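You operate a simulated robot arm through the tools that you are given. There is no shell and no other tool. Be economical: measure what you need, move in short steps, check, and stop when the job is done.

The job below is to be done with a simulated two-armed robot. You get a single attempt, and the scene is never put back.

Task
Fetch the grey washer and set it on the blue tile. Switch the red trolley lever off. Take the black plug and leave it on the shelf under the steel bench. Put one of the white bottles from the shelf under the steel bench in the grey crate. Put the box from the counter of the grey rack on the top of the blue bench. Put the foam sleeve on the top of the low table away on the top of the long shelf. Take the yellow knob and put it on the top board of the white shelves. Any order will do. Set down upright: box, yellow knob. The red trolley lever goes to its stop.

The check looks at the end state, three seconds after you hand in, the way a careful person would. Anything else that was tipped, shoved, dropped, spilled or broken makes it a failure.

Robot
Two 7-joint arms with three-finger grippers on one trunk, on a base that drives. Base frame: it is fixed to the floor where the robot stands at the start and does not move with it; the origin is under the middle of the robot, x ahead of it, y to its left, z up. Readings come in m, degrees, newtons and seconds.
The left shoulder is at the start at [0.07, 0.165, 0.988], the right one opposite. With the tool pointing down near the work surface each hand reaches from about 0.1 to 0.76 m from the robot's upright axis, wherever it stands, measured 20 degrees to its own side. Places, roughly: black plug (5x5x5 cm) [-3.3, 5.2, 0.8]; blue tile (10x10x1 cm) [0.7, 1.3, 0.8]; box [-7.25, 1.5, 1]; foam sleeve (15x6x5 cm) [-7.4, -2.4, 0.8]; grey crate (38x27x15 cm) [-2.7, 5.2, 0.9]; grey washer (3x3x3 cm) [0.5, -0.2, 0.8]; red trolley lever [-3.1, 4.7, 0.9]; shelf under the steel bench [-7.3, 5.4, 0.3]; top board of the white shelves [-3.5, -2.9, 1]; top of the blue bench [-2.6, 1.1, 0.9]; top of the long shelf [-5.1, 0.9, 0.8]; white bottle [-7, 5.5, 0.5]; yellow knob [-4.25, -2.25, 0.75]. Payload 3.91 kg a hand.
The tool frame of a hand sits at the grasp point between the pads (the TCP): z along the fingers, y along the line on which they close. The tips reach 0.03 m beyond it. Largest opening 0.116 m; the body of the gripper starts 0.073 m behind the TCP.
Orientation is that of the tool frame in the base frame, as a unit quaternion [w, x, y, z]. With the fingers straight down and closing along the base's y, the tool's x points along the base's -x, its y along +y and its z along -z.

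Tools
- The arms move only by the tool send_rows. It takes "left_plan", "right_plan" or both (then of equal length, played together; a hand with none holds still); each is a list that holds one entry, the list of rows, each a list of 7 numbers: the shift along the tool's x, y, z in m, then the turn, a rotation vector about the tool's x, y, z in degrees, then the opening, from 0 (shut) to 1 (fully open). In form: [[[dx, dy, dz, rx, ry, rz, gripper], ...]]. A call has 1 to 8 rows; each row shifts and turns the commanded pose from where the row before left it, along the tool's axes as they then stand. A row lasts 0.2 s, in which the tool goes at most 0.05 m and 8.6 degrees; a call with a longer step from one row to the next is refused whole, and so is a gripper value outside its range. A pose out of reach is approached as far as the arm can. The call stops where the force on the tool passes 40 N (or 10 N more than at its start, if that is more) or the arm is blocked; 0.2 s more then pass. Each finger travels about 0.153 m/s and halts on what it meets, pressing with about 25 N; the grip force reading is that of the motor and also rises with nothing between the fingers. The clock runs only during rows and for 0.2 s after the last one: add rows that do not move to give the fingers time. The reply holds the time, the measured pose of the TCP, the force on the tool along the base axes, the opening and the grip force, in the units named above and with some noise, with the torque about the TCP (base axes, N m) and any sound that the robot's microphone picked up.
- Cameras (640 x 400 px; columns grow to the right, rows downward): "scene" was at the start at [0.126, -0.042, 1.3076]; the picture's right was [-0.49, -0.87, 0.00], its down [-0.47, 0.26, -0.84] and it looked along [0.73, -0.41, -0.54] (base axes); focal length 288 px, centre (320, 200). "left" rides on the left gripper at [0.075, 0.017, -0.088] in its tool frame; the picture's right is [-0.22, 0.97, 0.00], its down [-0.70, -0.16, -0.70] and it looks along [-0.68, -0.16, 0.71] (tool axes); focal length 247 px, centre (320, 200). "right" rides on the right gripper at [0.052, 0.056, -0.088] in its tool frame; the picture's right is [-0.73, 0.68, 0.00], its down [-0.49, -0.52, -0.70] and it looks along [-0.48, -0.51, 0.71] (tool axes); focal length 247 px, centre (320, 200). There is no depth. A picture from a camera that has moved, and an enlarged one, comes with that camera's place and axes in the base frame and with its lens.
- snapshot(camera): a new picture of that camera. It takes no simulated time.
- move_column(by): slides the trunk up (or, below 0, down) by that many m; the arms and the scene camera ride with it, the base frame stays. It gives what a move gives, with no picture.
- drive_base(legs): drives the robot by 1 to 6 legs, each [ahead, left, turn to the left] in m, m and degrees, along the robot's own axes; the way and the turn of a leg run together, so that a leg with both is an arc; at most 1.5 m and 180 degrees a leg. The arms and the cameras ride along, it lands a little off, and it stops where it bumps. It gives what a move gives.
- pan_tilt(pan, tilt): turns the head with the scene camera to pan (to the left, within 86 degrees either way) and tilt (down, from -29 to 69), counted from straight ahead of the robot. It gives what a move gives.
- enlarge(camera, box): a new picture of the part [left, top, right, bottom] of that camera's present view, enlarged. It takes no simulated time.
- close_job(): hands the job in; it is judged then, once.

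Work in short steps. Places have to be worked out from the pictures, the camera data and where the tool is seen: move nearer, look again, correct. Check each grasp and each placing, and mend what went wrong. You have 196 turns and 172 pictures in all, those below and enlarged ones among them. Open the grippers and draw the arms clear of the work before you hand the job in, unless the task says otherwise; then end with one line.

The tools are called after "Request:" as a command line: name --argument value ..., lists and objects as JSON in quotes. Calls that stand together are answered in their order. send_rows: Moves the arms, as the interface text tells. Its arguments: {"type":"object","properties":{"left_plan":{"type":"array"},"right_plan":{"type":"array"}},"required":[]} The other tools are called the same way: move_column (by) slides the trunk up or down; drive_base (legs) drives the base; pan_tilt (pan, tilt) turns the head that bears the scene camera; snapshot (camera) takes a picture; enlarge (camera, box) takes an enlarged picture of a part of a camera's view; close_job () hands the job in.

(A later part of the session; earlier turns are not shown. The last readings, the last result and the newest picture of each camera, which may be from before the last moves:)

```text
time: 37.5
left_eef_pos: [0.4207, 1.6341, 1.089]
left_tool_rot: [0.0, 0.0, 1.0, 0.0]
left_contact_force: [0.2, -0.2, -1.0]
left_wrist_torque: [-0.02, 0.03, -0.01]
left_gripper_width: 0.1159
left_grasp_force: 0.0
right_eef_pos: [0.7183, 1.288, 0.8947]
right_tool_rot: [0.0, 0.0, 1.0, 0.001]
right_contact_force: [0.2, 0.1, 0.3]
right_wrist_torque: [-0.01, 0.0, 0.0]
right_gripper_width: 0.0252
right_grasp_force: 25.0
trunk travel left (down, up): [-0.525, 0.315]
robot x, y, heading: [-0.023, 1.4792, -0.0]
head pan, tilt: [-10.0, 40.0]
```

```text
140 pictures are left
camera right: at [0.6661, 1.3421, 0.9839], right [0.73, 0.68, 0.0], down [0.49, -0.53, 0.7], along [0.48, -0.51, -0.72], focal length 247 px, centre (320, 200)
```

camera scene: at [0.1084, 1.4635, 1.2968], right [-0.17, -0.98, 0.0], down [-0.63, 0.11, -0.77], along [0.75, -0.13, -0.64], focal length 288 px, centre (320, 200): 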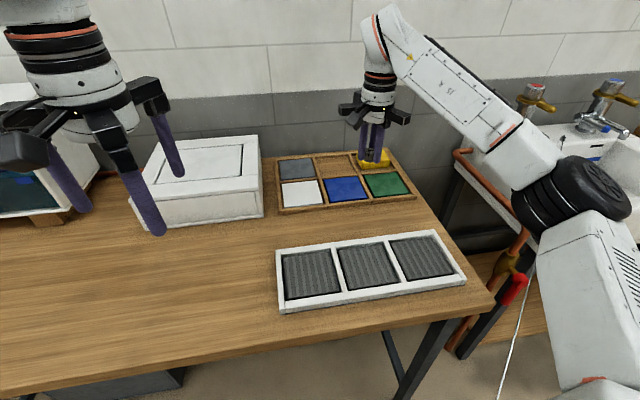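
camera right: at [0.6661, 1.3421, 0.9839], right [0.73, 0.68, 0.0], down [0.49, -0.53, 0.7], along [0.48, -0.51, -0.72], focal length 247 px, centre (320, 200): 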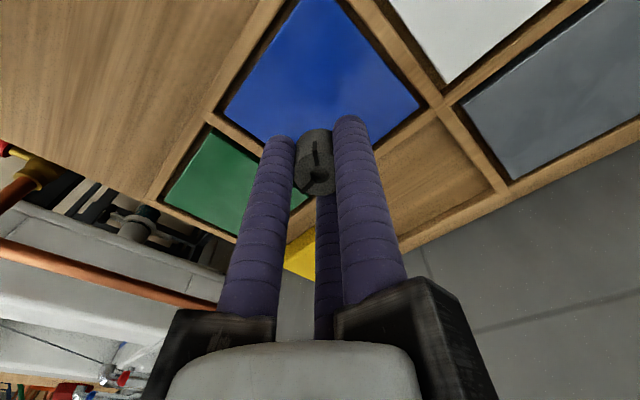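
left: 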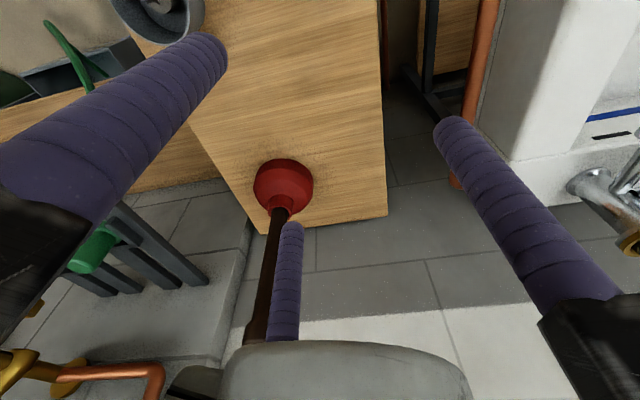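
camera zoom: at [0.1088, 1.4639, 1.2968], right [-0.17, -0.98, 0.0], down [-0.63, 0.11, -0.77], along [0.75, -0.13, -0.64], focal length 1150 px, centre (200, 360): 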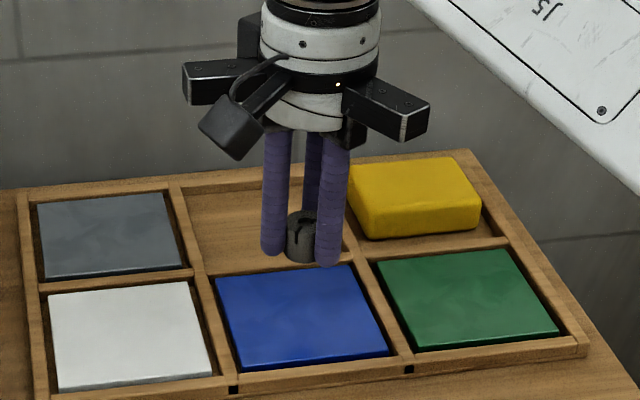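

Lined up over the blue tile centre. I descend gently toward contact at about z=0.845.

Request:
send_rows --right_plan '[[[0, 0, 0.015, 0, 0, 0, 0], [0, 0, 0.015, 0, 0, 0, 0], [0, 0, 0.007, 0, 0, 0, 0], [0, 0, 0.004, 0, 0, 0, 0], [0, 0, 0.004, 0, 0, 0, 0], [0, 0, 0, 0, 0, 0, 0]]]'

Request:
enlarge --camera "scene" --box '[270, 110, 430, 210]'

```text
time: 38.9
left_eef_pos: [0.4222, 1.6353, 1.0876]
left_tool_rot: [0.0, -0.001, 1.0, 0.0]
left_contact_force: [0.7, -0.1, -0.2]
left_wrist_torque: [0.03, -0.02, -0.05]
left_gripper_width: 0.1161
left_grasp_force: 0.1
right_eef_pos: [0.7169, 1.2895, 0.85]
right_tool_rot: [0.0, 0.001, 1.0, 0.001]
right_contact_force: [0.0, -0.2, -0.1]
right_wrist_torque: [0.02, -0.01, 0.02]
right_gripper_width: 0.0251
right_grasp_force: 24.6
trunk travel left (down, up): [-0.525, 0.315]
robot x, y, heading: [-0.0222, 1.4769, 0.0]
head pan, tilt: [-10.0, 40.0]
```

```text
4.00 times, centred on (350, 160) of scene
camera zoom: at [0.1089, 1.4638, 1.2967], right [-0.17, -0.98, 0.0], down [-0.63, 0.11, -0.77], along [0.75, -0.13, -0.64], focal length 1150 px, centre (200, 360)
```

zoom: 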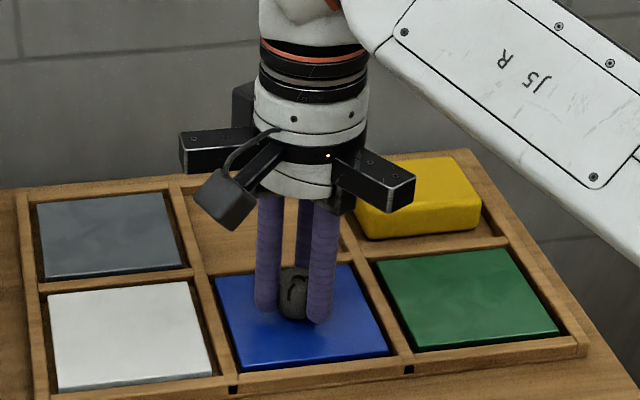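

Still above contact. I continue in 3 mm steps.

Request:
send_rows --right_plan '[[[0, 0, 0.003, 0, 0, 0, 0], [0, 0, 0.003, 0, 0, 0, 0], [0, 0, 0.003, 0, 0, 0, 0], [0, 0, 0, 0, 0, 0, 0]]]'

Request:
enlarge --camera "scene" --box '[300, 150, 400, 210]'

```text
time: 39.9
left_eef_pos: [0.4198, 1.6354, 1.0888]
left_tool_rot: [-0.001, -0.001, 1.0, 0.0]
left_contact_force: [0.1, 0.2, -0.5]
left_wrist_torque: [0.02, 0.01, 0.0]
left_gripper_width: 0.116
left_grasp_force: 0.0
right_eef_pos: [0.7162, 1.291, 0.8435]
right_tool_rot: [0.001, 0.001, 1.0, 0.002]
right_contact_force: [2.7, 0.0, 14.6]
right_wrist_torque: [0.03, -0.09, 0.0]
right_gripper_width: 0.0252
right_grasp_force: 25.8
trunk travel left (down, up): [-0.525, 0.315]
robot x, y, heading: [-0.0215, 1.4738, -0.1]
head pan, tilt: [-10.0, 40.0]
```

```text
6.40 times, centred on (350, 180) of scene
camera zoom: at [0.1073, 1.4642, 1.2971], right [-0.17, -0.98, 0.0], down [-0.63, 0.11, -0.77], along [0.76, -0.13, -0.64], focal length 1840 px, centre (128, 328)
```

zoom: 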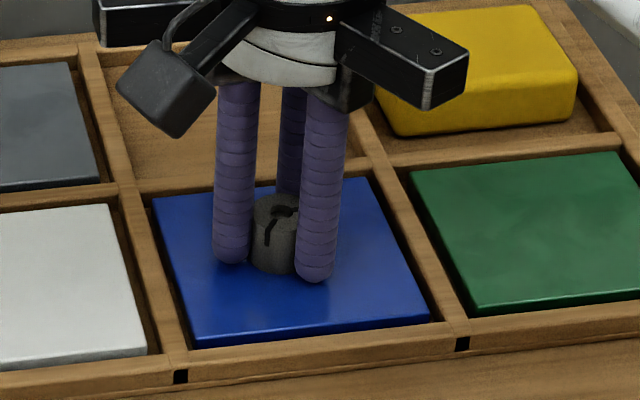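

The washer touches the tile. I ease off slightly, open and lift away.

Request:
send_rows --right_plan '[[[0, 0, -0.001, 0, 0, 0, 0.05], [0, 0, 0, 0, 0, 0, 0.15], [0, 0, 0, 0, 0, 0, 0.35], [0, 0, 0, 0, 0, 0, 0.4], [0, 0, -0.02, 0, 0, 0, 0.4], [0, 0, -0.04, 0, 0, 0, 0.4], [0, 0, -0.05, 0, 0, 0, 0.4], [0, 0, -0.05, 0, 0, 0, 0.4]]]'

Request:
enlarge --camera "scene" --box '[270, 110, 430, 210]'

```text
time: 41.7
left_eef_pos: [0.4188, 1.6357, 1.088]
left_tool_rot: [-0.001, -0.001, 1.0, -0.001]
left_contact_force: [-0.5, 0.5, 0.0]
left_wrist_torque: [-0.02, 0.0, 0.01]
left_gripper_width: 0.1161
left_grasp_force: 0.0
right_eef_pos: [0.7138, 1.2892, 1.0048]
right_tool_rot: [0.0, -0.001, 1.0, 0.002]
right_contact_force: [0.3, 0.9, 0.7]
right_wrist_torque: [0.0, -0.01, 0.0]
right_gripper_width: 0.0462
right_grasp_force: 0.2
trunk travel left (down, up): [-0.525, 0.315]
robot x, y, heading: [-0.0254, 1.4771, 0.2]
head pan, tilt: [-10.0, 40.0]
```

```text
4.00 times, centred on (350, 160) of scene
camera zoom: at [0.1073, 1.4646, 1.2968], right [-0.17, -0.98, 0.0], down [-0.63, 0.11, -0.77], along [0.76, -0.13, -0.64], focal length 1150 px, centre (200, 360)
```

zoom: 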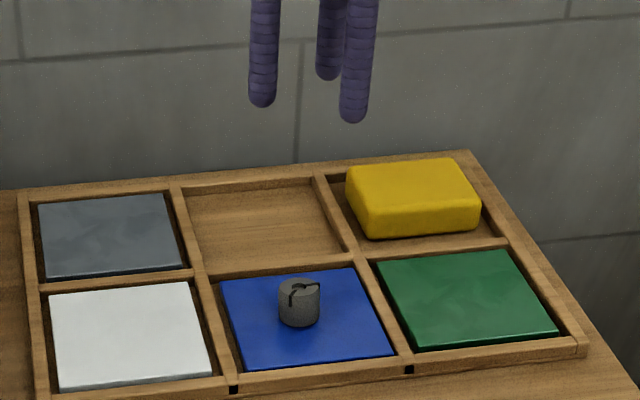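

Washer stands on the blue tile. I retract the right arm, back away, turn left and look ahead toward the trolley area.

Request:
send_rows --right_plan '[[[0.04, -0.01, 0, 0, 0, 0, 0.6], [0.04, -0.01, 0, 0, 0, 0, 0.8], [0.04, -0.01, 0, 0, 0, 0, 1], [0.04, -0.01, 0, 0, 0, 0, 1], [0.04, -0.01, 0, 0, 0, 0, 1], [0.02, -0.01, 0, 0, 0, 0, 1]]]'

Request:
drive_base --legs '[[-0.6, 0, 0], [0, 0, 90]]'

Request:
pan_tilt --pan 45 --tilt 15

Request:
snapshot --camera "scene"

```text
time: 43.1
left_eef_pos: [0.4215, 1.6342, 1.0877]
left_tool_rot: [0.0, -0.001, 1.0, 0.001]
left_contact_force: [-1.0, 0.1, -0.5]
left_wrist_torque: [-0.03, 0.01, 0.0]
left_gripper_width: 0.116
left_grasp_force: 0.1
right_eef_pos: [0.4983, 1.2284, 1.002]
right_tool_rot: [0.0, 0.0, 1.0, 0.002]
right_contact_force: [-0.1, -0.2, 0.3]
right_wrist_torque: [-0.01, 0.0, 0.01]
right_gripper_width: 0.1158
right_grasp_force: 0.1
trunk travel left (down, up): [-0.525, 0.315]
robot x, y, heading: [-0.0223, 1.4793, 0.0]
head pan, tilt: [-10.0, 40.0]
```

```text
time: 50.4
left_eef_pos: [-0.7789, 1.9349, 1.0875]
left_tool_rot: [0.0, -0.69, 0.724, 0.0]
left_contact_force: [-0.6, -0.1, 0.6]
left_wrist_torque: [0.0, -0.02, 0.0]
left_gripper_width: 0.1161
left_grasp_force: 0.0
right_eef_pos: [-0.3686, 1.9905, 1.0015]
right_tool_rot: [-0.002, -0.689, 0.725, 0.001]
right_contact_force: [-0.3, -0.5, 0.2]
right_wrist_torque: [-0.03, 0.01, -0.01]
right_gripper_width: 0.116
right_grasp_force: 0.1
trunk travel left (down, up): [-0.525, 0.315]
robot x, y, heading: [-0.6433, 1.4825, 87.3]
head pan, tilt: [-10.0, 40.0]
```

```text
time: 51.6
left_eef_pos: [-0.7781, 1.9347, 1.0881]
left_tool_rot: [0.0, -0.689, 0.724, 0.0]
left_contact_force: [0.2, 0.3, 0.0]
left_wrist_torque: [-0.02, -0.03, 0.01]
left_gripper_width: 0.1161
left_grasp_force: 0.0
right_eef_pos: [-0.3692, 1.99, 1.0024]
right_tool_rot: [-0.001, -0.689, 0.725, 0.002]
right_contact_force: [0.6, -0.3, 0.3]
right_wrist_torque: [-0.02, 0.01, 0.0]
right_gripper_width: 0.1161
right_grasp_force: 0.0
trunk travel left (down, up): [-0.525, 0.315]
robot x, y, heading: [-0.6426, 1.4789, 87.1]
head pan, tilt: [45.0, 15.0]
```

```text
136 pictures are left
camera scene: at [-0.7057, 1.6044, 1.3363], right [0.74, 0.67, 0.0], down [0.17, -0.19, -0.97], along [-0.65, 0.72, -0.26], focal length 288 px, centre (320, 200)
```

scene: 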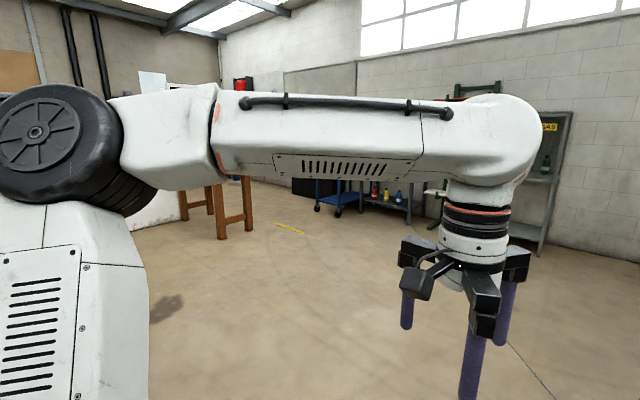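

The trolley is near (-3.6,5). I drive ahead 2.4 m and left 1.4 m, then look.

Request:
drive_base --legs '[[0, 0, 2.9], [1.5, 0, 0], [0.9, 0, 0], [0, 1.4, 0]]'

Request:
pan_tilt --pan 25 --tilt 20

Request:
snapshot --camera "scene"

```text
time: 70.3
left_eef_pos: [-2.2067, 4.3232, 1.0876]
left_tool_rot: [0.0, -0.703, 0.711, 0.0]
left_contact_force: [-0.1, -0.4, 0.5]
left_wrist_torque: [0.0, 0.0, -0.02]
left_gripper_width: 0.116
left_grasp_force: 0.1
right_eef_pos: [-1.8001, 4.3952, 1.0036]
right_tool_rot: [-0.002, -0.702, 0.712, 0.0]
right_contact_force: [-0.2, 0.2, -0.4]
right_wrist_torque: [0.02, -0.02, 0.03]
right_gripper_width: 0.116
right_grasp_force: 0.0
trunk travel left (down, up): [-0.525, 0.315]
robot x, y, heading: [-2.0554, 3.8755, 89.4]
head pan, tilt: [45.0, 15.0]
```

```text
time: 71.1
left_eef_pos: [-2.2065, 4.323, 1.0876]
left_tool_rot: [0.0, -0.703, 0.712, -0.001]
left_contact_force: [-0.4, 0.0, 0.4]
left_wrist_torque: [0.0, 0.0, 0.0]
left_gripper_width: 0.1161
left_grasp_force: 0.0
right_eef_pos: [-1.7991, 4.3935, 1.0018]
right_tool_rot: [-0.001, -0.703, 0.711, 0.001]
right_contact_force: [0.3, 0.2, 0.1]
right_wrist_torque: [0.01, 0.0, -0.02]
right_gripper_width: 0.1159
right_grasp_force: 0.0
trunk travel left (down, up): [-0.525, 0.315]
robot x, y, heading: [-2.0566, 3.8752, 89.3]
head pan, tilt: [25.0, 20.0]
```

```text
135 pictures are left
camera scene: at [-2.0943, 4.0132, 1.3282], right [0.91, 0.41, 0.0], down [0.14, -0.31, -0.94], along [-0.39, 0.86, -0.34], focal length 288 px, centre (320, 200)
```

scene: 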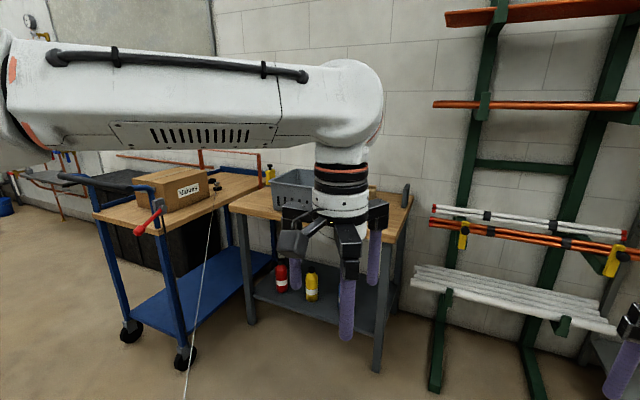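

I see the trolley with red lever, black plug and box, and the table with the grey crate. I move further left and look straight on.

Request:
drive_base --legs '[[0, 0.8, 0]]'

Request:
pan_tilt --pan 0 --tilt 35

Request:
snapshot --camera "scene"

```text
time: 75.4
left_eef_pos: [-2.9951, 4.3391, 1.0885]
left_tool_rot: [0.0, -0.698, 0.716, 0.0]
left_contact_force: [-1.6, -0.1, 0.3]
left_wrist_torque: [0.05, 0.02, 0.01]
left_gripper_width: 0.1161
left_grasp_force: 0.1
right_eef_pos: [-2.5882, 4.4048, 1.0019]
right_tool_rot: [-0.001, -0.697, 0.717, 0.001]
right_contact_force: [-1.1, -0.2, 0.4]
right_wrist_torque: [0.0, -0.02, 0.0]
right_gripper_width: 0.1161
right_grasp_force: 0.0
trunk travel left (down, up): [-0.525, 0.315]
robot x, y, heading: [-2.8501, 3.891, 88.5]
head pan, tilt: [25.0, 20.0]
```

```text
time: 76.2
left_eef_pos: [-2.9943, 4.3403, 1.0883]
left_tool_rot: [0.0, -0.698, 0.716, 0.001]
left_contact_force: [0.4, 0.5, 0.2]
left_wrist_torque: [-0.01, 0.0, 0.0]
left_gripper_width: 0.116
left_grasp_force: 0.0
right_eef_pos: [-2.5875, 4.4055, 1.0018]
right_tool_rot: [-0.001, -0.697, 0.717, 0.001]
right_contact_force: [-0.3, -0.4, -0.2]
right_wrist_torque: [0.01, -0.01, -0.03]
right_gripper_width: 0.1159
right_grasp_force: 0.0
trunk travel left (down, up): [-0.525, 0.315]
robot x, y, heading: [-2.8507, 3.8934, 88.2]
head pan, tilt: [0.0, 35.0]
```

```text
134 pictures are left
camera scene: at [-2.8486, 4.0315, 1.3043], right [1.0, -0.03, 0.0], down [-0.01, -0.57, -0.82], along [0.02, 0.82, -0.57], focal length 288 px, centre (320, 200)
```

scene: 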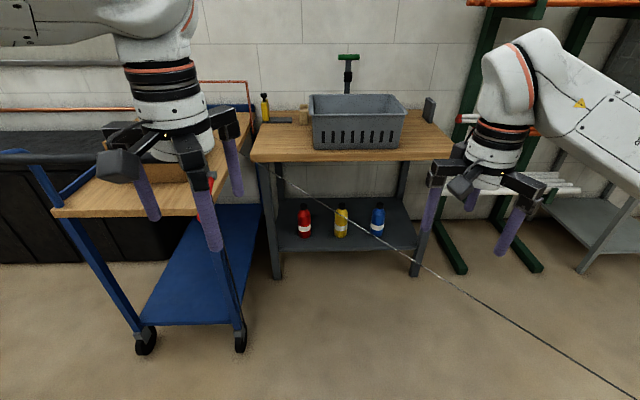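

The left hand hides the lever and plug. I move it left and up, then look closely at the trolley.

Request:
send_rows --left_plan '[[[0, 0.04, -0.02, 0, 0, 0, 1], [0, 0.04, -0.02, 0, 0, 0, 1], [0, 0.04, -0.02, 0, 0, 0, 1], [0, 0.04, -0.02, 0, 0, 0, 1], [0, 0.04, -0.02, 0, 0, 0, 1], [0, 0.04, -0.02, 0, 0, 0, 1], [0, 0.03, -0.02, 0, 0, 0, 1], [0, 0.03, -0.02, 0, 0, 0, 1]]]'

Request:
pan_tilt --pan 15 --tilt 35

Request:
snapshot --camera "scene"

```text
time: 78.0
left_eef_pos: [-3.2817, 4.3807, 1.2329]
left_tool_rot: [0.0, -0.697, 0.717, 0.0]
left_contact_force: [-0.5, 0.2, -0.4]
left_wrist_torque: [0.03, -0.05, -0.01]
left_gripper_width: 0.116
left_grasp_force: 0.0
left hand out of reach, approached as far as the arm can: row 6, 7, 8
right_eef_pos: [-2.5871, 4.405, 1.0013]
right_tool_rot: [-0.001, -0.697, 0.717, 0.001]
right_contact_force: [-0.3, 0.5, 0.5]
right_wrist_torque: [0.0, -0.01, 0.0]
right_gripper_width: 0.116
right_grasp_force: 0.1
trunk travel left (down, up): [-0.525, 0.315]
robot x, y, heading: [-2.8521, 3.8926, 88.5]
head pan, tilt: [0.0, 35.0]
```

```text
time: 78.8
left_eef_pos: [-3.2814, 4.3821, 1.2318]
left_tool_rot: [0.0, -0.698, 0.716, 0.0]
left_contact_force: [0.2, -0.4, 0.3]
left_wrist_torque: [0.04, -0.01, 0.04]
left_gripper_width: 0.1157
left_grasp_force: 0.0
right_eef_pos: [-2.5866, 4.4053, 1.002]
right_tool_rot: [-0.001, -0.697, 0.717, 0.002]
right_contact_force: [0.0, 0.3, -0.1]
right_wrist_torque: [0.01, -0.03, 0.0]
right_gripper_width: 0.1159
right_grasp_force: 0.0
trunk travel left (down, up): [-0.525, 0.315]
robot x, y, heading: [-2.8495, 3.8923, 88.6]
head pan, tilt: [15.0, 35.0]
```

```text
133 pictures are left
camera scene: at [-2.8713, 4.0291, 1.3043], right [0.97, 0.23, 0.0], down [0.13, -0.56, -0.82], along [-0.19, 0.8, -0.57], focal length 288 px, centre (320, 200)
```

scene: 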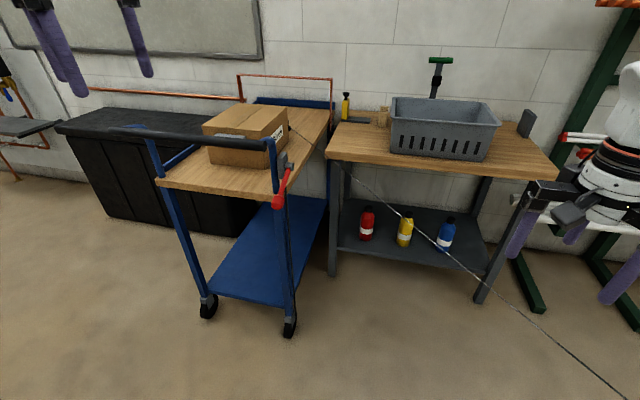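

Request:
enlarge --camera "scene" --box '[220, 80, 380, 220]'

```text
2.86 times, centred on (300, 150) of scene
camera zoom: at [-2.8713, 4.0291, 1.3043], right [0.97, 0.23, 0.0], down [0.13, -0.56, -0.82], along [-0.19, 0.8, -0.57], focal length 822 px, centre (377, 343)
```

zoom: 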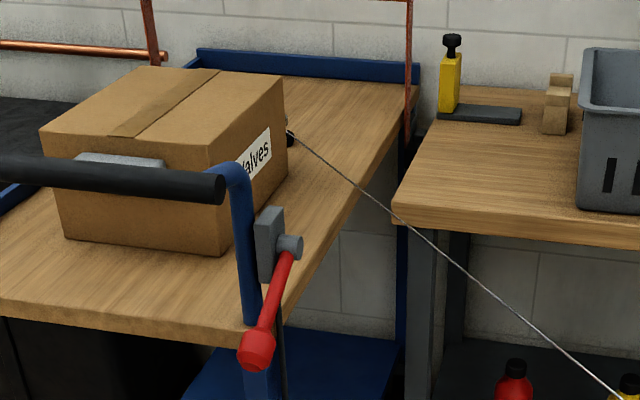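

The lever's pivot is near (-3.12,4.70,0.93) and its red arm points toward me. I zoom in for marks.

Request:
enlarge --camera "scene" --box '[260, 145, 310, 220]'

Request:
snapshot --camera "left"

Request:
snapshot --camera "right"

```text
5.33 times, centred on (285, 182) of scene
camera zoom: at [-2.8713, 4.0291, 1.3043], right [0.97, 0.23, 0.0], down [0.13, -0.56, -0.82], along [-0.19, 0.8, -0.57], focal length 1533 px, centre (507, 293)
```

zoom: 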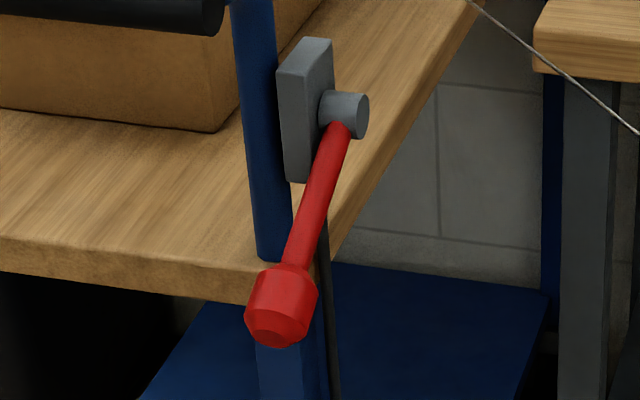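

```text
130 pictures are left
camera left: at [-3.3004, 4.3071, 1.3192], right [-0.97, 0.25, 0.0], down [0.18, 0.69, 0.7], along [0.17, 0.68, -0.71], focal length 247 px, centre (320, 200)
```

left: 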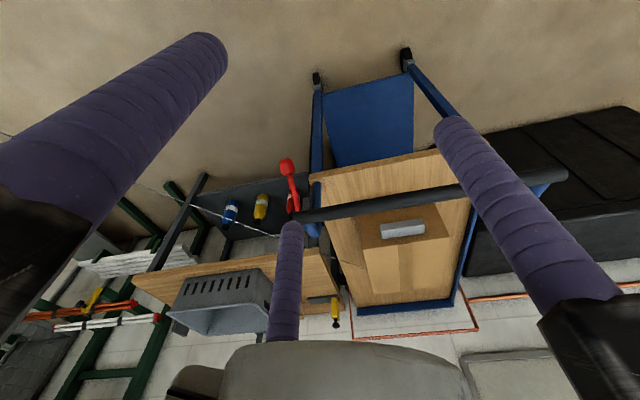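

```text
129 pictures are left
camera right: at [-2.6439, 4.3542, 1.0907], right [-0.66, 0.75, 0.0], down [0.54, 0.47, 0.7], along [0.52, 0.46, -0.72], focal length 247 px, centre (320, 200)
```

right: 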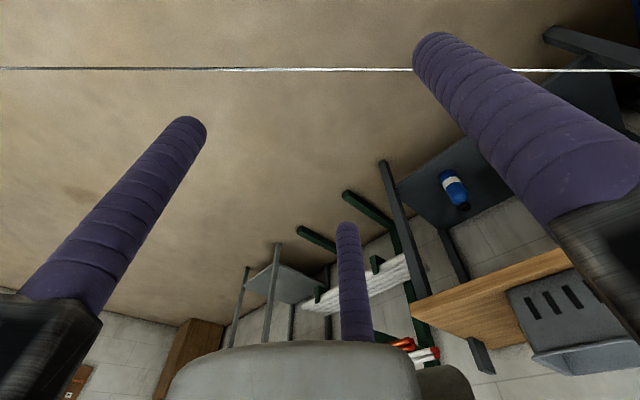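

The lever arm points toward me and about 35° down; knob ≈(-3.136,4.635,0.84), pivot ≈(-3.124,4.73,0.90). I will use the closed left fingers pointing forward as a poker, so first I turn the left hand to horizontal up here.

Request:
send_rows --left_plan '[[[0, 0, 0, 0, -8.5, 0, 0.6], [0, 0, 0, 0, -8.5, 0, 0.2], [0, 0, 0, 0, -8.5, 0, 0], [0, 0, 0, 0, -8.5, 0, 0], [0, 0, 0, 0, -8.5, 0, 0], [0, 0, 0, 0, -8.5, 0, 0], [0, 0, 0, 0, -8.5, 0, 0], [0, 0, 0, 0, -8.5, 0, 0]]]'

Request:
snapshot --camera "scene"

```text
time: 80.6
left_eef_pos: [-3.2852, 4.3813, 1.2338]
left_tool_rot: [0.4, -0.579, 0.593, 0.391]
left_contact_force: [-0.1, 0.3, -0.8]
left_wrist_torque: [0.01, 0.03, -0.05]
left_gripper_width: 0.0091
left_grasp_force: 24.7
right_eef_pos: [-2.5875, 4.406, 1.0015]
right_tool_rot: [-0.002, -0.698, 0.716, 0.002]
right_contact_force: [-0.3, -0.1, 0.1]
right_wrist_torque: [0.0, 0.02, 0.01]
right_gripper_width: 0.1162
right_grasp_force: 0.0
trunk travel left (down, up): [-0.525, 0.315]
robot x, y, heading: [-2.8477, 3.8907, 88.8]
head pan, tilt: [15.0, 35.0]
```

```text
128 pictures are left
camera scene: at [-2.8723, 4.0289, 1.3044], right [0.97, 0.23, 0.0], down [0.13, -0.56, -0.82], along [-0.19, 0.8, -0.57], focal length 288 px, centre (320, 200)
```

scene: 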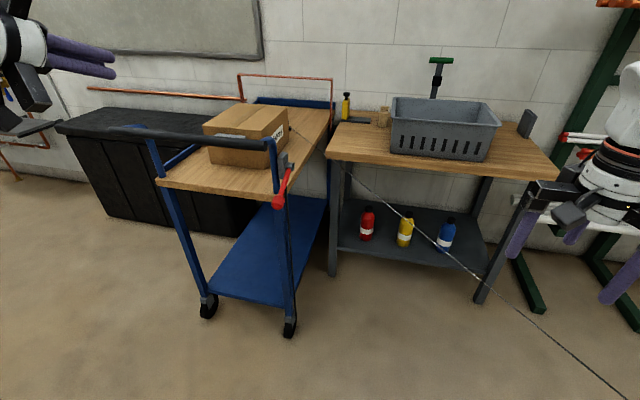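

Now I level the tool fully, shift right 0.16 m to the lever's line and lower the hand in front of the trolley.

Request:
send_rows --left_plan '[[[0, -0.045, 0, 0, -7.3, 0, 0], [0, -0.045, 0, 0, -7.3, 0, 0], [0, -0.045, 0, 0, -7.3, 0, 0], [0, -0.025, 0, 0, 0, 0, 0], [0.05, 0, 0, 0, 0, 0, 0], [0.05, 0, 0, 0, 0, 0, 0], [0.05, 0, 0, 0, 0, 0, 0], [0.05, 0, 0, 0, 0, 0, 0]]]'

Request:
send_rows --left_plan '[[[0.05, 0, 0, 0, 0, 0, 0], [0.05, 0, 0, 0, 0, 0, 0], [0.05, 0, 0, 0, 0, 0, 0], [0.05, 0, 0, 0, 0, 0, 0], [0.05, 0, 0, 0, 0, 0, 0], [0, 0, 0, 0, 0, 0, 0]]]'

Request:
snapshot --camera "scene"

Request:
snapshot --camera "left"

```text
time: 82.4
left_eef_pos: [-3.1444, 4.4638, 1.0961]
left_tool_rot: [0.506, -0.494, 0.507, 0.493]
left_contact_force: [-0.2, 0.5, -0.3]
left_wrist_torque: [0.05, 0.01, -0.05]
left_gripper_width: 0.0092
left_grasp_force: 25.0
left hand out of reach, approached as far as the arm can: row 5, 6, 7, 8
right_eef_pos: [-2.5878, 4.4044, 1.0036]
right_tool_rot: [-0.002, -0.697, 0.717, 0.002]
right_contact_force: [-0.2, 0.1, -0.6]
right_wrist_torque: [-0.03, -0.02, -0.01]
right_gripper_width: 0.116
right_grasp_force: 0.0
trunk travel left (down, up): [-0.525, 0.315]
robot x, y, heading: [-2.8465, 3.8921, 88.6]
head pan, tilt: [15.0, 35.0]
```

```text
time: 83.8
left_eef_pos: [-3.1587, 4.4779, 0.9068]
left_tool_rot: [0.465, -0.429, 0.564, 0.531]
left_contact_force: [-0.7, -0.6, 0.6]
left_wrist_torque: [0.01, -0.05, -0.1]
left_gripper_width: 0.0091
left_grasp_force: 24.9
left hand out of reach, approached as far as the arm can: row 1, 2, 3, 4
right_eef_pos: [-2.5873, 4.4046, 1.0022]
right_tool_rot: [-0.001, -0.697, 0.717, 0.001]
right_contact_force: [-0.5, 0.2, 1.0]
right_wrist_torque: [-0.06, 0.01, 0.0]
right_gripper_width: 0.1162
right_grasp_force: 0.0
trunk travel left (down, up): [-0.525, 0.315]
robot x, y, heading: [-2.8475, 3.8865, 88.1]
head pan, tilt: [15.0, 35.0]
```

```text
127 pictures are left
camera scene: at [-2.8723, 4.0287, 1.3043], right [0.97, 0.23, 0.0], down [0.13, -0.56, -0.82], along [-0.19, 0.8, -0.57], focal length 288 px, centre (320, 200)
```

scene: 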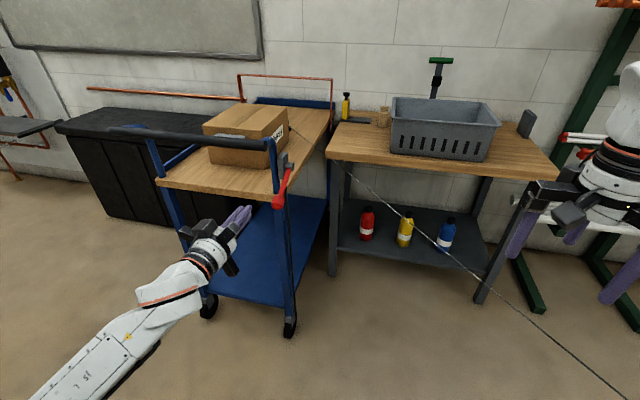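

```text
126 pictures are left
camera left: at [-3.1963, 4.3918, 0.8356], right [-0.91, 0.07, 0.41], down [0.25, -0.72, 0.65], along [0.34, 0.7, 0.63], focal length 247 px, centre (320, 200)
```

left: 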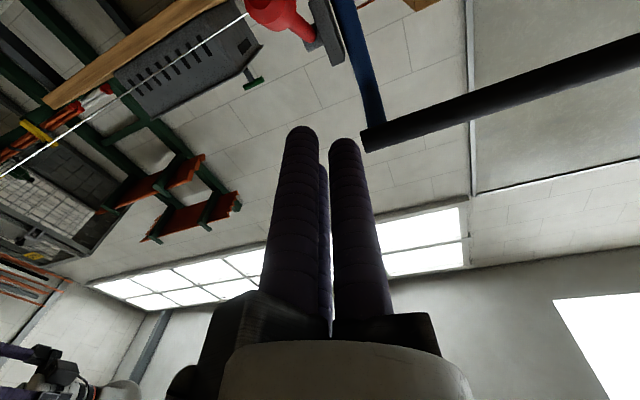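

The arm is cramped. I back the base 0.15 m and re-extend the hand to see whether it reaches the commanded pose properly.

Request:
drive_base --legs '[[-0.15, 0, 0]]'

Request:
send_rows --left_plan '[[[0, 0, 0.04, 0, 0, 0, 0], [0, 0, 0.04, 0, 0, 0, 0], [0, 0, 0.04, 0, 0, 0, 0], [0, 0, 0.02, 0, 0, 0, 0], [0, 0, 0, 0, 0, 0, 0]]]'

```text
time: 85.2
left_eef_pos: [-3.1643, 4.3235, 0.8881]
left_tool_rot: [0.507, -0.493, 0.508, 0.492]
left_contact_force: [-1.0, -0.3, -0.1]
left_wrist_torque: [-0.01, 0.02, -0.02]
left_gripper_width: 0.0092
left_grasp_force: 24.8
right_eef_pos: [-2.5893, 4.2519, 1.0024]
right_tool_rot: [-0.001, -0.696, 0.718, 0.003]
right_contact_force: [-0.9, -0.5, 0.8]
right_wrist_torque: [0.01, 0.01, 0.02]
right_gripper_width: 0.116
right_grasp_force: 0.0
trunk travel left (down, up): [-0.525, 0.315]
robot x, y, heading: [-2.8548, 3.738, 88.3]
head pan, tilt: [15.0, 35.0]
```

```text
time: 86.4
left_eef_pos: [-3.2172, 4.374, 0.8722]
left_tool_rot: [0.507, -0.493, 0.508, 0.492]
left_contact_force: [-0.4, -0.9, -0.3]
left_wrist_torque: [0.0, -0.01, 0.03]
left_gripper_width: 0.0092
left_grasp_force: 25.1
left hand out of reach, approached as far as the arm can: row 1, 2, 3, 4
right_eef_pos: [-2.5895, 4.2522, 1.0017]
right_tool_rot: [-0.001, -0.696, 0.718, 0.001]
right_contact_force: [0.2, -0.1, -0.3]
right_wrist_torque: [-0.01, 0.0, 0.0]
right_gripper_width: 0.1159
right_grasp_force: 0.1
trunk travel left (down, up): [-0.525, 0.315]
robot x, y, heading: [-2.8519, 3.7392, 88.4]
head pan, tilt: [15.0, 35.0]
```

Horizontal pointing strains the arm, so I tilt the fingers 30° below horizontal and see if the hand goes where I command.

Request:
send_rows --left_plan '[[[0, 0, 0, 0, 7.5, 0, 0], [0, 0, 0, 0, 7.5, 0, 0], [0, 0, 0, 0, 7.5, 0, 0], [0, 0, 0, 0, 7.5, 0, 0], [0, 0, 0, 0, 0, 0, 0]]]'

Request:
send_rows --left_plan '[[[0, -0.04, 0, 0, 0, 0, 0], [0, -0.04, 0, 0, 0, 0, 0], [0, 0, 0.03, 0, 0, 0, 0], [0, 0, 0.03, 0, 0, 0, 0], [0, 0, 0, 0, 0, 0, 0]]]'

Request:
snapshot --camera "scene"

```text
time: 87.6
left_eef_pos: [-3.2194, 4.3727, 0.8727]
left_tool_rot: [0.358, -0.603, 0.623, 0.347]
left_contact_force: [-0.1, 0.2, 0.6]
left_wrist_torque: [-0.05, -0.03, 0.0]
left_gripper_width: 0.0092
left_grasp_force: 25.3
right_eef_pos: [-2.5888, 4.2536, 1.0015]
right_tool_rot: [-0.001, -0.696, 0.718, 0.0]
right_contact_force: [-0.3, 0.1, 0.4]
right_wrist_torque: [0.0, 0.01, -0.02]
right_gripper_width: 0.1159
right_grasp_force: 0.1
trunk travel left (down, up): [-0.525, 0.315]
robot x, y, heading: [-2.8563, 3.7384, 88.3]
head pan, tilt: [15.0, 35.0]
```

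```text
time: 88.8
left_eef_pos: [-3.1387, 4.4185, 0.8425]
left_tool_rot: [0.358, -0.603, 0.622, 0.347]
left_contact_force: [-0.2, -0.3, -0.2]
left_wrist_torque: [0.01, 0.03, -0.03]
left_gripper_width: 0.009
left_grasp_force: 25.0
right_eef_pos: [-2.5908, 4.2527, 1.0028]
right_tool_rot: [-0.001, -0.696, 0.718, 0.001]
right_contact_force: [1.0, -0.3, 0.1]
right_wrist_torque: [-0.01, 0.01, -0.01]
right_gripper_width: 0.1156
right_grasp_force: 0.0
trunk travel left (down, up): [-0.525, 0.315]
robot x, y, heading: [-2.854, 3.7422, 88.3]
head pan, tilt: [15.0, 35.0]
```

```text
125 pictures are left
camera scene: at [-2.8756, 3.8769, 1.3044], right [0.97, 0.23, 0.0], down [0.13, -0.56, -0.82], along [-0.19, 0.8, -0.57], focal length 288 px, centre (320, 200)
```

scene: 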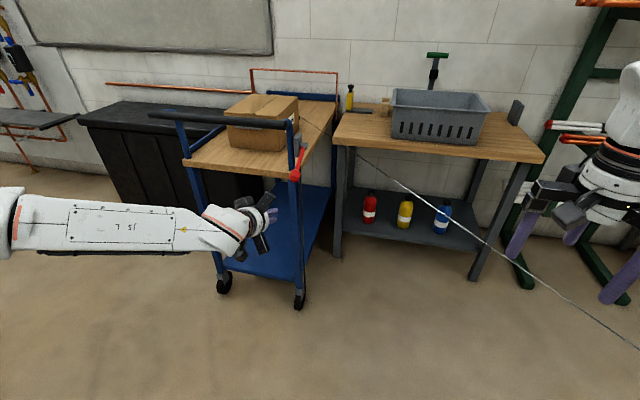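

That pose works. I lower the hand 8 cm so it goes under the lever, then drive ahead 0.12 m.

Request:
send_rows --left_plan '[[[0.034, 0, 0.02, 0, 0, 0, 0], [0.034, 0, 0.02, 0, 0, 0, 0], [0, 0, 0, 0, 0, 0, 0]]]'

Request:
drive_base --legs '[[0.12, 0, 0]]'

Request:
snapshot --camera "scene"

Request:
snapshot --camera "left"

```text
time: 89.6
left_eef_pos: [-3.1393, 4.4217, 0.7632]
left_tool_rot: [0.359, -0.602, 0.622, 0.348]
left_contact_force: [0.2, -1.0, -0.2]
left_wrist_torque: [0.01, 0.0, -0.05]
left_gripper_width: 0.009
left_grasp_force: 25.5
right_eef_pos: [-2.5894, 4.2523, 1.0032]
right_tool_rot: [-0.001, -0.696, 0.718, 0.001]
right_contact_force: [-0.4, 0.1, 0.5]
right_wrist_torque: [0.01, 0.03, -0.02]
right_gripper_width: 0.1159
right_grasp_force: 0.0
trunk travel left (down, up): [-0.525, 0.315]
robot x, y, heading: [-2.8517, 3.7401, 88.1]
head pan, tilt: [15.0, 35.0]
```

```text
time: 90.8
left_eef_pos: [-3.1343, 4.5442, 0.7604]
left_tool_rot: [0.358, -0.603, 0.622, 0.348]
left_contact_force: [0.2, -0.3, -0.1]
left_wrist_torque: [-0.01, -0.06, -0.01]
left_gripper_width: 0.0093
left_grasp_force: 25.1
right_eef_pos: [-2.5863, 4.3761, 1.0014]
right_tool_rot: [-0.001, -0.696, 0.719, 0.0]
right_contact_force: [0.4, -0.1, -0.2]
right_wrist_torque: [-0.06, 0.02, -0.02]
right_gripper_width: 0.1158
right_grasp_force: 0.1
trunk travel left (down, up): [-0.525, 0.315]
robot x, y, heading: [-2.8504, 3.8634, 88.2]
head pan, tilt: [15.0, 35.0]
```

```text
124 pictures are left
camera scene: at [-2.8714, 4.0011, 1.3042], right [0.97, 0.23, 0.0], down [0.13, -0.56, -0.82], along [-0.19, 0.8, -0.57], focal length 288 px, centre (320, 200)
```

scene: 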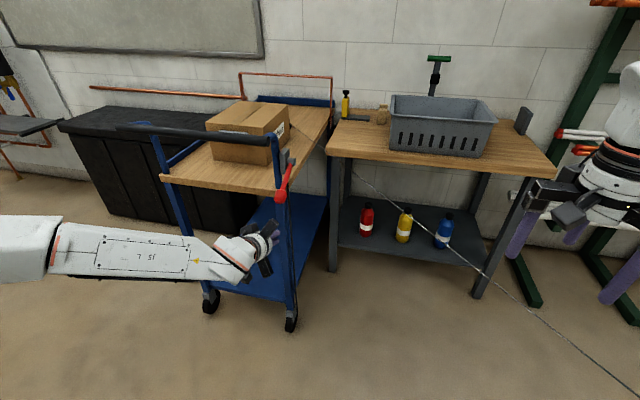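

```text
123 pictures are left
camera left: at [-3.1549, 4.4308, 0.7407], right [-0.97, 0.14, 0.19], down [0.15, -0.26, 0.95], along [0.19, 0.96, 0.23], focal length 247 px, centre (320, 200)
```

left: 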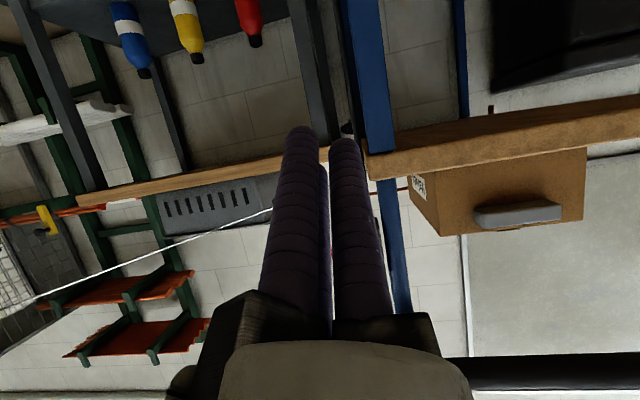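

I zoom in on the lever and fingertips.

Request:
enlarge --camera "scene" --box '[230, 130, 330, 290]'

```text
2.50 times, centred on (280, 210) of scene
camera zoom: at [-2.8714, 4.0011, 1.3042], right [0.97, 0.23, 0.0], down [0.13, -0.56, -0.82], along [-0.19, 0.8, -0.57], focal length 719 px, centre (420, 175)
```

zoom: 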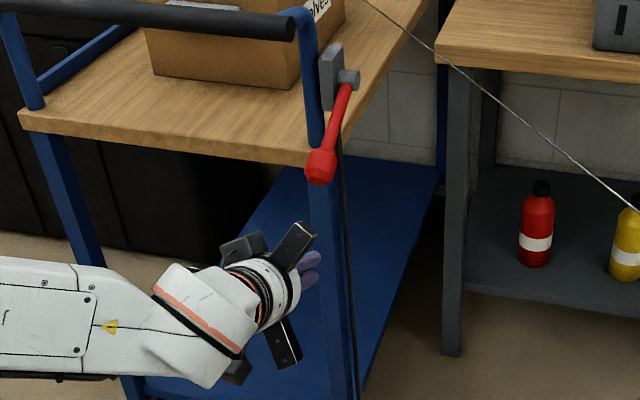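

Fingertips are below and in front of the knob. I move 7 cm ahead and check.

Request:
send_rows --left_plan '[[[-0.0185, 0, 0.032, 0, 0, 0, 0], [-0.0185, 0, 0.032, 0, 0, 0, 0], [0, 0, 0, 0, 0, 0, 0]]]'

Request:
enlarge --camera "scene" --box '[230, 130, 330, 290]'

Request:
snapshot --camera "left"

```text
time: 91.7
left_eef_pos: [-3.131, 4.615, 0.7609]
left_tool_rot: [0.358, -0.604, 0.622, 0.348]
left_contact_force: [-0.3, 0.1, -0.5]
left_wrist_torque: [-0.02, 0.0, 0.0]
left_gripper_width: 0.0093
left_grasp_force: 25.1
right_eef_pos: [-2.5852, 4.3743, 1.0023]
right_tool_rot: [-0.001, -0.695, 0.719, 0.001]
right_contact_force: [0.4, -1.3, 0.9]
right_wrist_torque: [-0.01, -0.02, 0.02]
right_gripper_width: 0.1158
right_grasp_force: 0.2
trunk travel left (down, up): [-0.525, 0.315]
robot x, y, heading: [-2.8494, 3.863, 88.3]
head pan, tilt: [15.0, 35.0]
```

```text
2.50 times, centred on (280, 210) of scene
camera zoom: at [-2.8716, 3.9991, 1.3044], right [0.97, 0.23, 0.0], down [0.13, -0.56, -0.82], along [-0.19, 0.8, -0.57], focal length 719 px, centre (420, 175)
```

zoom: 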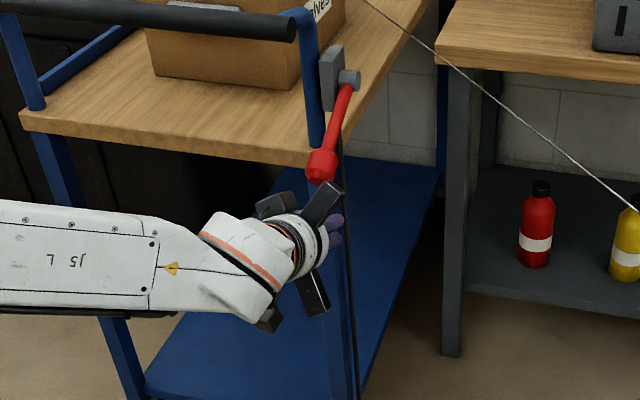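

```text
120 pictures are left
camera left: at [-3.1513, 4.5022, 0.7403], right [-0.97, 0.14, 0.19], down [0.15, -0.26, 0.95], along [0.19, 0.95, 0.23], focal length 247 px, centre (320, 200)
```

left: 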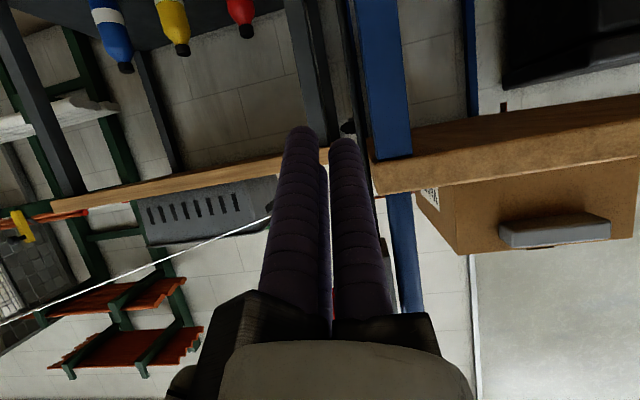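

The knob is just above the finger roots. I shift 1 cm right, 2.5 cm ahead, then raise slowly to lift the lever.

Request:
send_rows --left_plan '[[[-0.006, -0.005, 0.011, 0, 0, 0, 0], [-0.006, -0.005, 0.011, 0, 0, 0, 0], [-0.013, 0, -0.0075, 0, 0, 0, 0], [-0.013, 0, -0.0075, 0, 0, 0, 0], [-0.013, 0, -0.0075, 0, 0, 0, 0], [-0.013, 0, -0.0075, 0, 0, 0, 0], [0, 0, 0, 0, 0, 0, 0]]]'

Request:
enlarge --camera "scene" --box '[230, 130, 330, 290]'

```text
time: 93.2
left_eef_pos: [-3.1189, 4.6404, 0.8223]
left_tool_rot: [0.359, -0.602, 0.623, 0.347]
left_contact_force: [11.7, -10.5, -4.3]
left_wrist_torque: [0.47, 0.43, 0.34]
left_gripper_width: 0.009
left_grasp_force: 45.1
right_eef_pos: [-2.5845, 4.3742, 1.0012]
right_tool_rot: [-0.002, -0.695, 0.719, 0.002]
right_contact_force: [0.1, 0.1, -0.2]
right_wrist_torque: [-0.01, 0.01, 0.0]
right_gripper_width: 0.1161
right_grasp_force: 0.0
trunk travel left (down, up): [-0.525, 0.315]
robot x, y, heading: [-2.852, 3.8594, 88.3]
head pan, tilt: [15.0, 35.0]
```

```text
2.50 times, centred on (280, 210) of scene
camera zoom: at [-2.8698, 3.9994, 1.3044], right [0.97, 0.23, 0.0], down [0.13, -0.56, -0.82], along [-0.19, 0.8, -0.57], focal length 719 px, centre (420, 175)
```

zoom: 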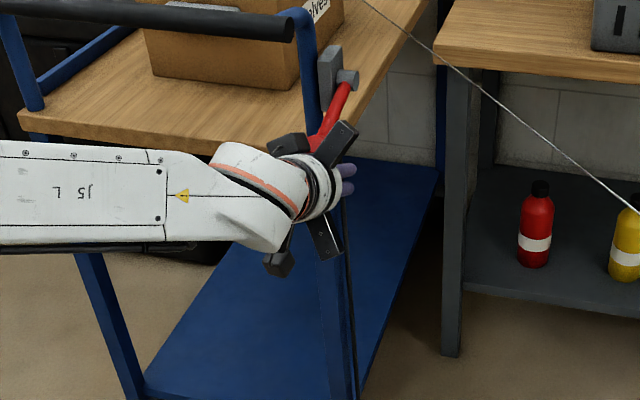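

There's contact with sideways load. I check with the wrist camera.

Request:
snapshot --camera "left"

Request:
enlarge --camera "scene" --box '[260, 140, 310, 200]'

```text
118 pictures are left
camera left: at [-3.139, 4.5275, 0.8005], right [-0.97, 0.15, 0.19], down [0.15, -0.26, 0.95], along [0.19, 0.95, 0.23], focal length 247 px, centre (320, 200)
```

left: 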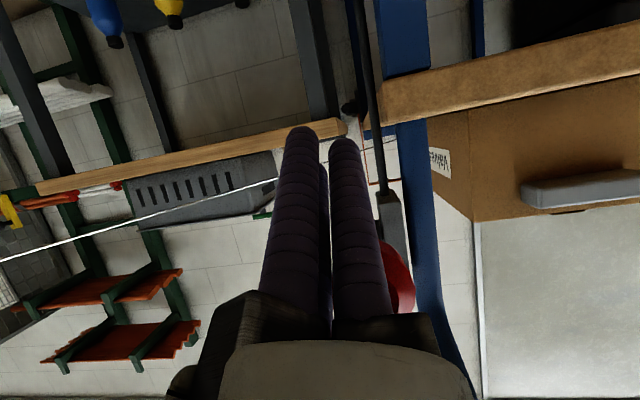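

```text
6.67 times, centred on (285, 170) of scene
camera zoom: at [-2.8698, 3.9994, 1.3044], right [0.97, 0.23, 0.0], down [0.13, -0.56, -0.82], along [-0.19, 0.8, -0.57], focal length 1917 px, centre (553, 400)
```

zoom: 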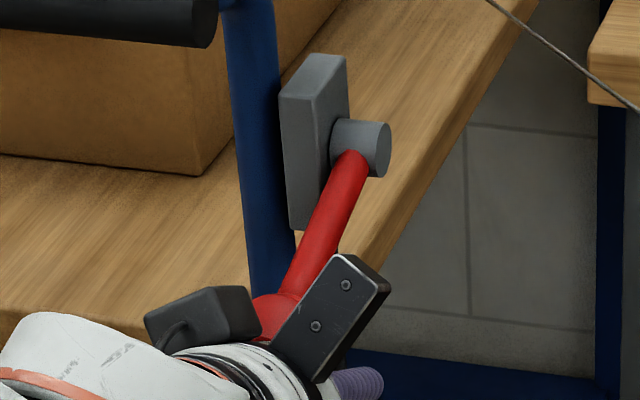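

The knob sits to the left of my fingers. I lower, shift left 2.5 cm and back 1.5 cm, and push up again.

Request:
send_rows --left_plan '[[[0.0175, 0, 0.01, 0, 0, 0, 0], [0.0175, 0, 0.01, 0, 0, 0, 0], [0.0175, 0, 0.01, 0, 0, 0, 0], [0.006, 0.025, -0.011, 0, 0, 0, 0], [-0.013, 0, -0.0075, 0, 0, 0, 0], [-0.013, 0, -0.0075, 0, 0, 0, 0], [0, 0, 0, 0, 0, 0, 0]]]'

Request:
snapshot --camera "left"

Request:
enlarge --camera "scene" --box '[250, 140, 320, 220]'

```text
time: 94.8
left_eef_pos: [-3.1495, 4.633, 0.7918]
left_tool_rot: [0.358, -0.603, 0.622, 0.347]
left_contact_force: [0.5, -0.1, -0.1]
left_wrist_torque: [-0.01, -0.04, -0.01]
left_gripper_width: 0.0088
left_grasp_force: 45.1
right_eef_pos: [-2.585, 4.3751, 1.0025]
right_tool_rot: [-0.001, -0.696, 0.718, 0.001]
right_contact_force: [0.5, 0.5, 0.7]
right_wrist_torque: [-0.01, 0.0, 0.01]
right_gripper_width: 0.116
right_grasp_force: 0.1
trunk travel left (down, up): [-0.525, 0.315]
robot x, y, heading: [-2.8528, 3.8651, 88.3]
head pan, tilt: [15.0, 35.0]
```

```text
116 pictures are left
camera left: at [-3.1698, 4.5176, 0.7706], right [-0.97, 0.14, 0.19], down [0.15, -0.26, 0.95], along [0.19, 0.95, 0.23], focal length 247 px, centre (320, 200)
```

left: 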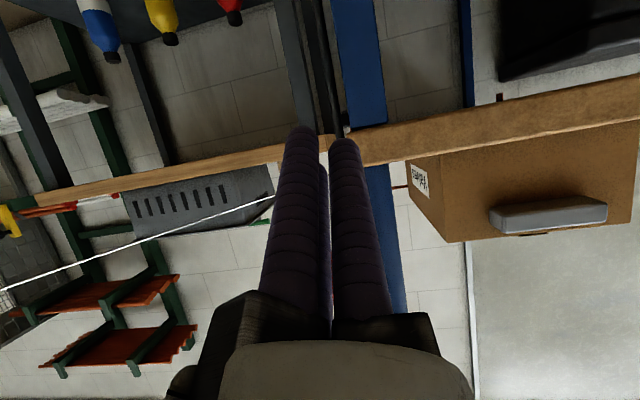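

```text
5.00 times, centred on (285, 180) of scene
camera zoom: at [-2.8712, 4.0002, 1.3042], right [0.97, 0.23, 0.0], down [0.13, -0.56, -0.82], along [-0.19, 0.8, -0.57], focal length 1438 px, centre (495, 300)
```

zoom: 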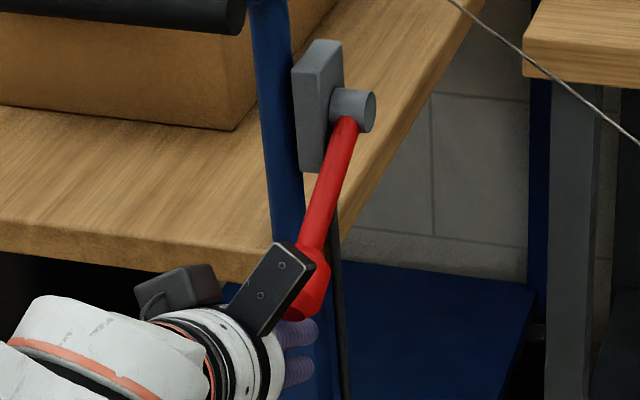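

The knob now lies right above the fingers. I lift.

Request:
send_rows --left_plan '[[[-0.013, 0, -0.0075, 0, 0, 0, 0], [-0.013, 0, -0.0075, 0, 0, 0, 0], [-0.013, 0, -0.0075, 0, 0, 0, 0], [-0.013, 0, -0.0075, 0, 0, 0, 0], [0, 0, 0, 0, 0, 0, 0]]]'

Request:
enlarge --camera "scene" --box '[250, 140, 320, 220]'

```text
time: 96.0
left_eef_pos: [-3.1456, 4.6287, 0.8534]
left_tool_rot: [0.359, -0.603, 0.623, 0.347]
left_contact_force: [-0.4, 0.4, -0.7]
left_wrist_torque: [0.0, -0.01, 0.01]
left_gripper_width: 0.0088
left_grasp_force: 44.5
right_eef_pos: [-2.5855, 4.3748, 1.0026]
right_tool_rot: [-0.002, -0.695, 0.719, 0.002]
right_contact_force: [-0.1, 0.3, 0.3]
right_wrist_torque: [-0.01, -0.01, 0.01]
right_gripper_width: 0.1159
right_grasp_force: 0.1
trunk travel left (down, up): [-0.525, 0.315]
robot x, y, heading: [-2.851, 3.8643, 88.3]
head pan, tilt: [15.0, 35.0]
```

```text
5.00 times, centred on (285, 180) of scene
camera zoom: at [-2.8716, 4.0001, 1.3043], right [0.97, 0.23, 0.0], down [0.13, -0.56, -0.82], along [-0.19, 0.8, -0.57], focal length 1438 px, centre (495, 300)
```

zoom: 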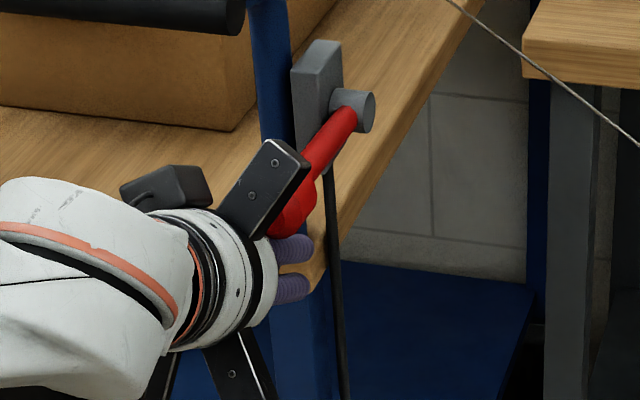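

The lever is swinging up. I continue lifting.

Request:
send_rows --left_plan '[[[-0.013, 0, -0.0075, 0, 0, 0, 0], [-0.013, 0, -0.0075, 0, 0, 0, 0], [-0.013, 0, -0.0075, 0, 0, 0, 0], [0, 0, 0, 0, 0, 0, 0]]]'

Request:
enlarge --camera "scene" --box '[250, 130, 320, 210]'

```text
time: 97.0
left_eef_pos: [-3.1463, 4.6312, 0.8973]
left_tool_rot: [0.357, -0.604, 0.622, 0.347]
left_contact_force: [0.4, 0.4, 0.6]
left_wrist_torque: [-0.01, -0.01, 0.0]
left_gripper_width: 0.0088
left_grasp_force: 45.0
right_eef_pos: [-2.5864, 4.3753, 1.0017]
right_tool_rot: [-0.001, -0.695, 0.719, 0.001]
right_contact_force: [-0.4, 1.2, -0.4]
right_wrist_torque: [-0.02, 0.0, 0.02]
right_gripper_width: 0.1162
right_grasp_force: 0.1
trunk travel left (down, up): [-0.525, 0.315]
robot x, y, heading: [-2.8514, 3.8646, 88.4]
head pan, tilt: [15.0, 35.0]
```

```text
5.00 times, centred on (285, 170) of scene
camera zoom: at [-2.8717, 4.0001, 1.3042], right [0.97, 0.23, 0.0], down [0.13, -0.56, -0.82], along [-0.19, 0.8, -0.57], focal length 1438 px, centre (495, 350)
```

zoom: 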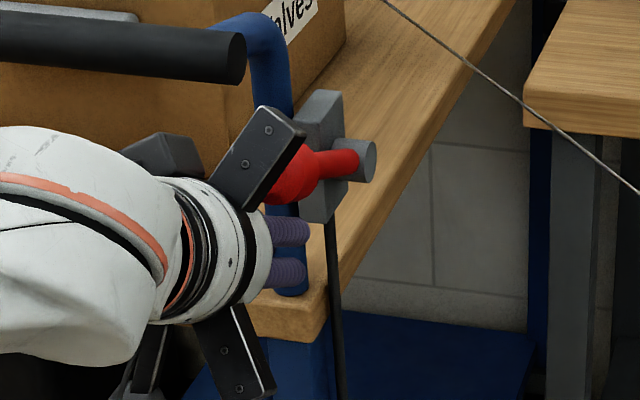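

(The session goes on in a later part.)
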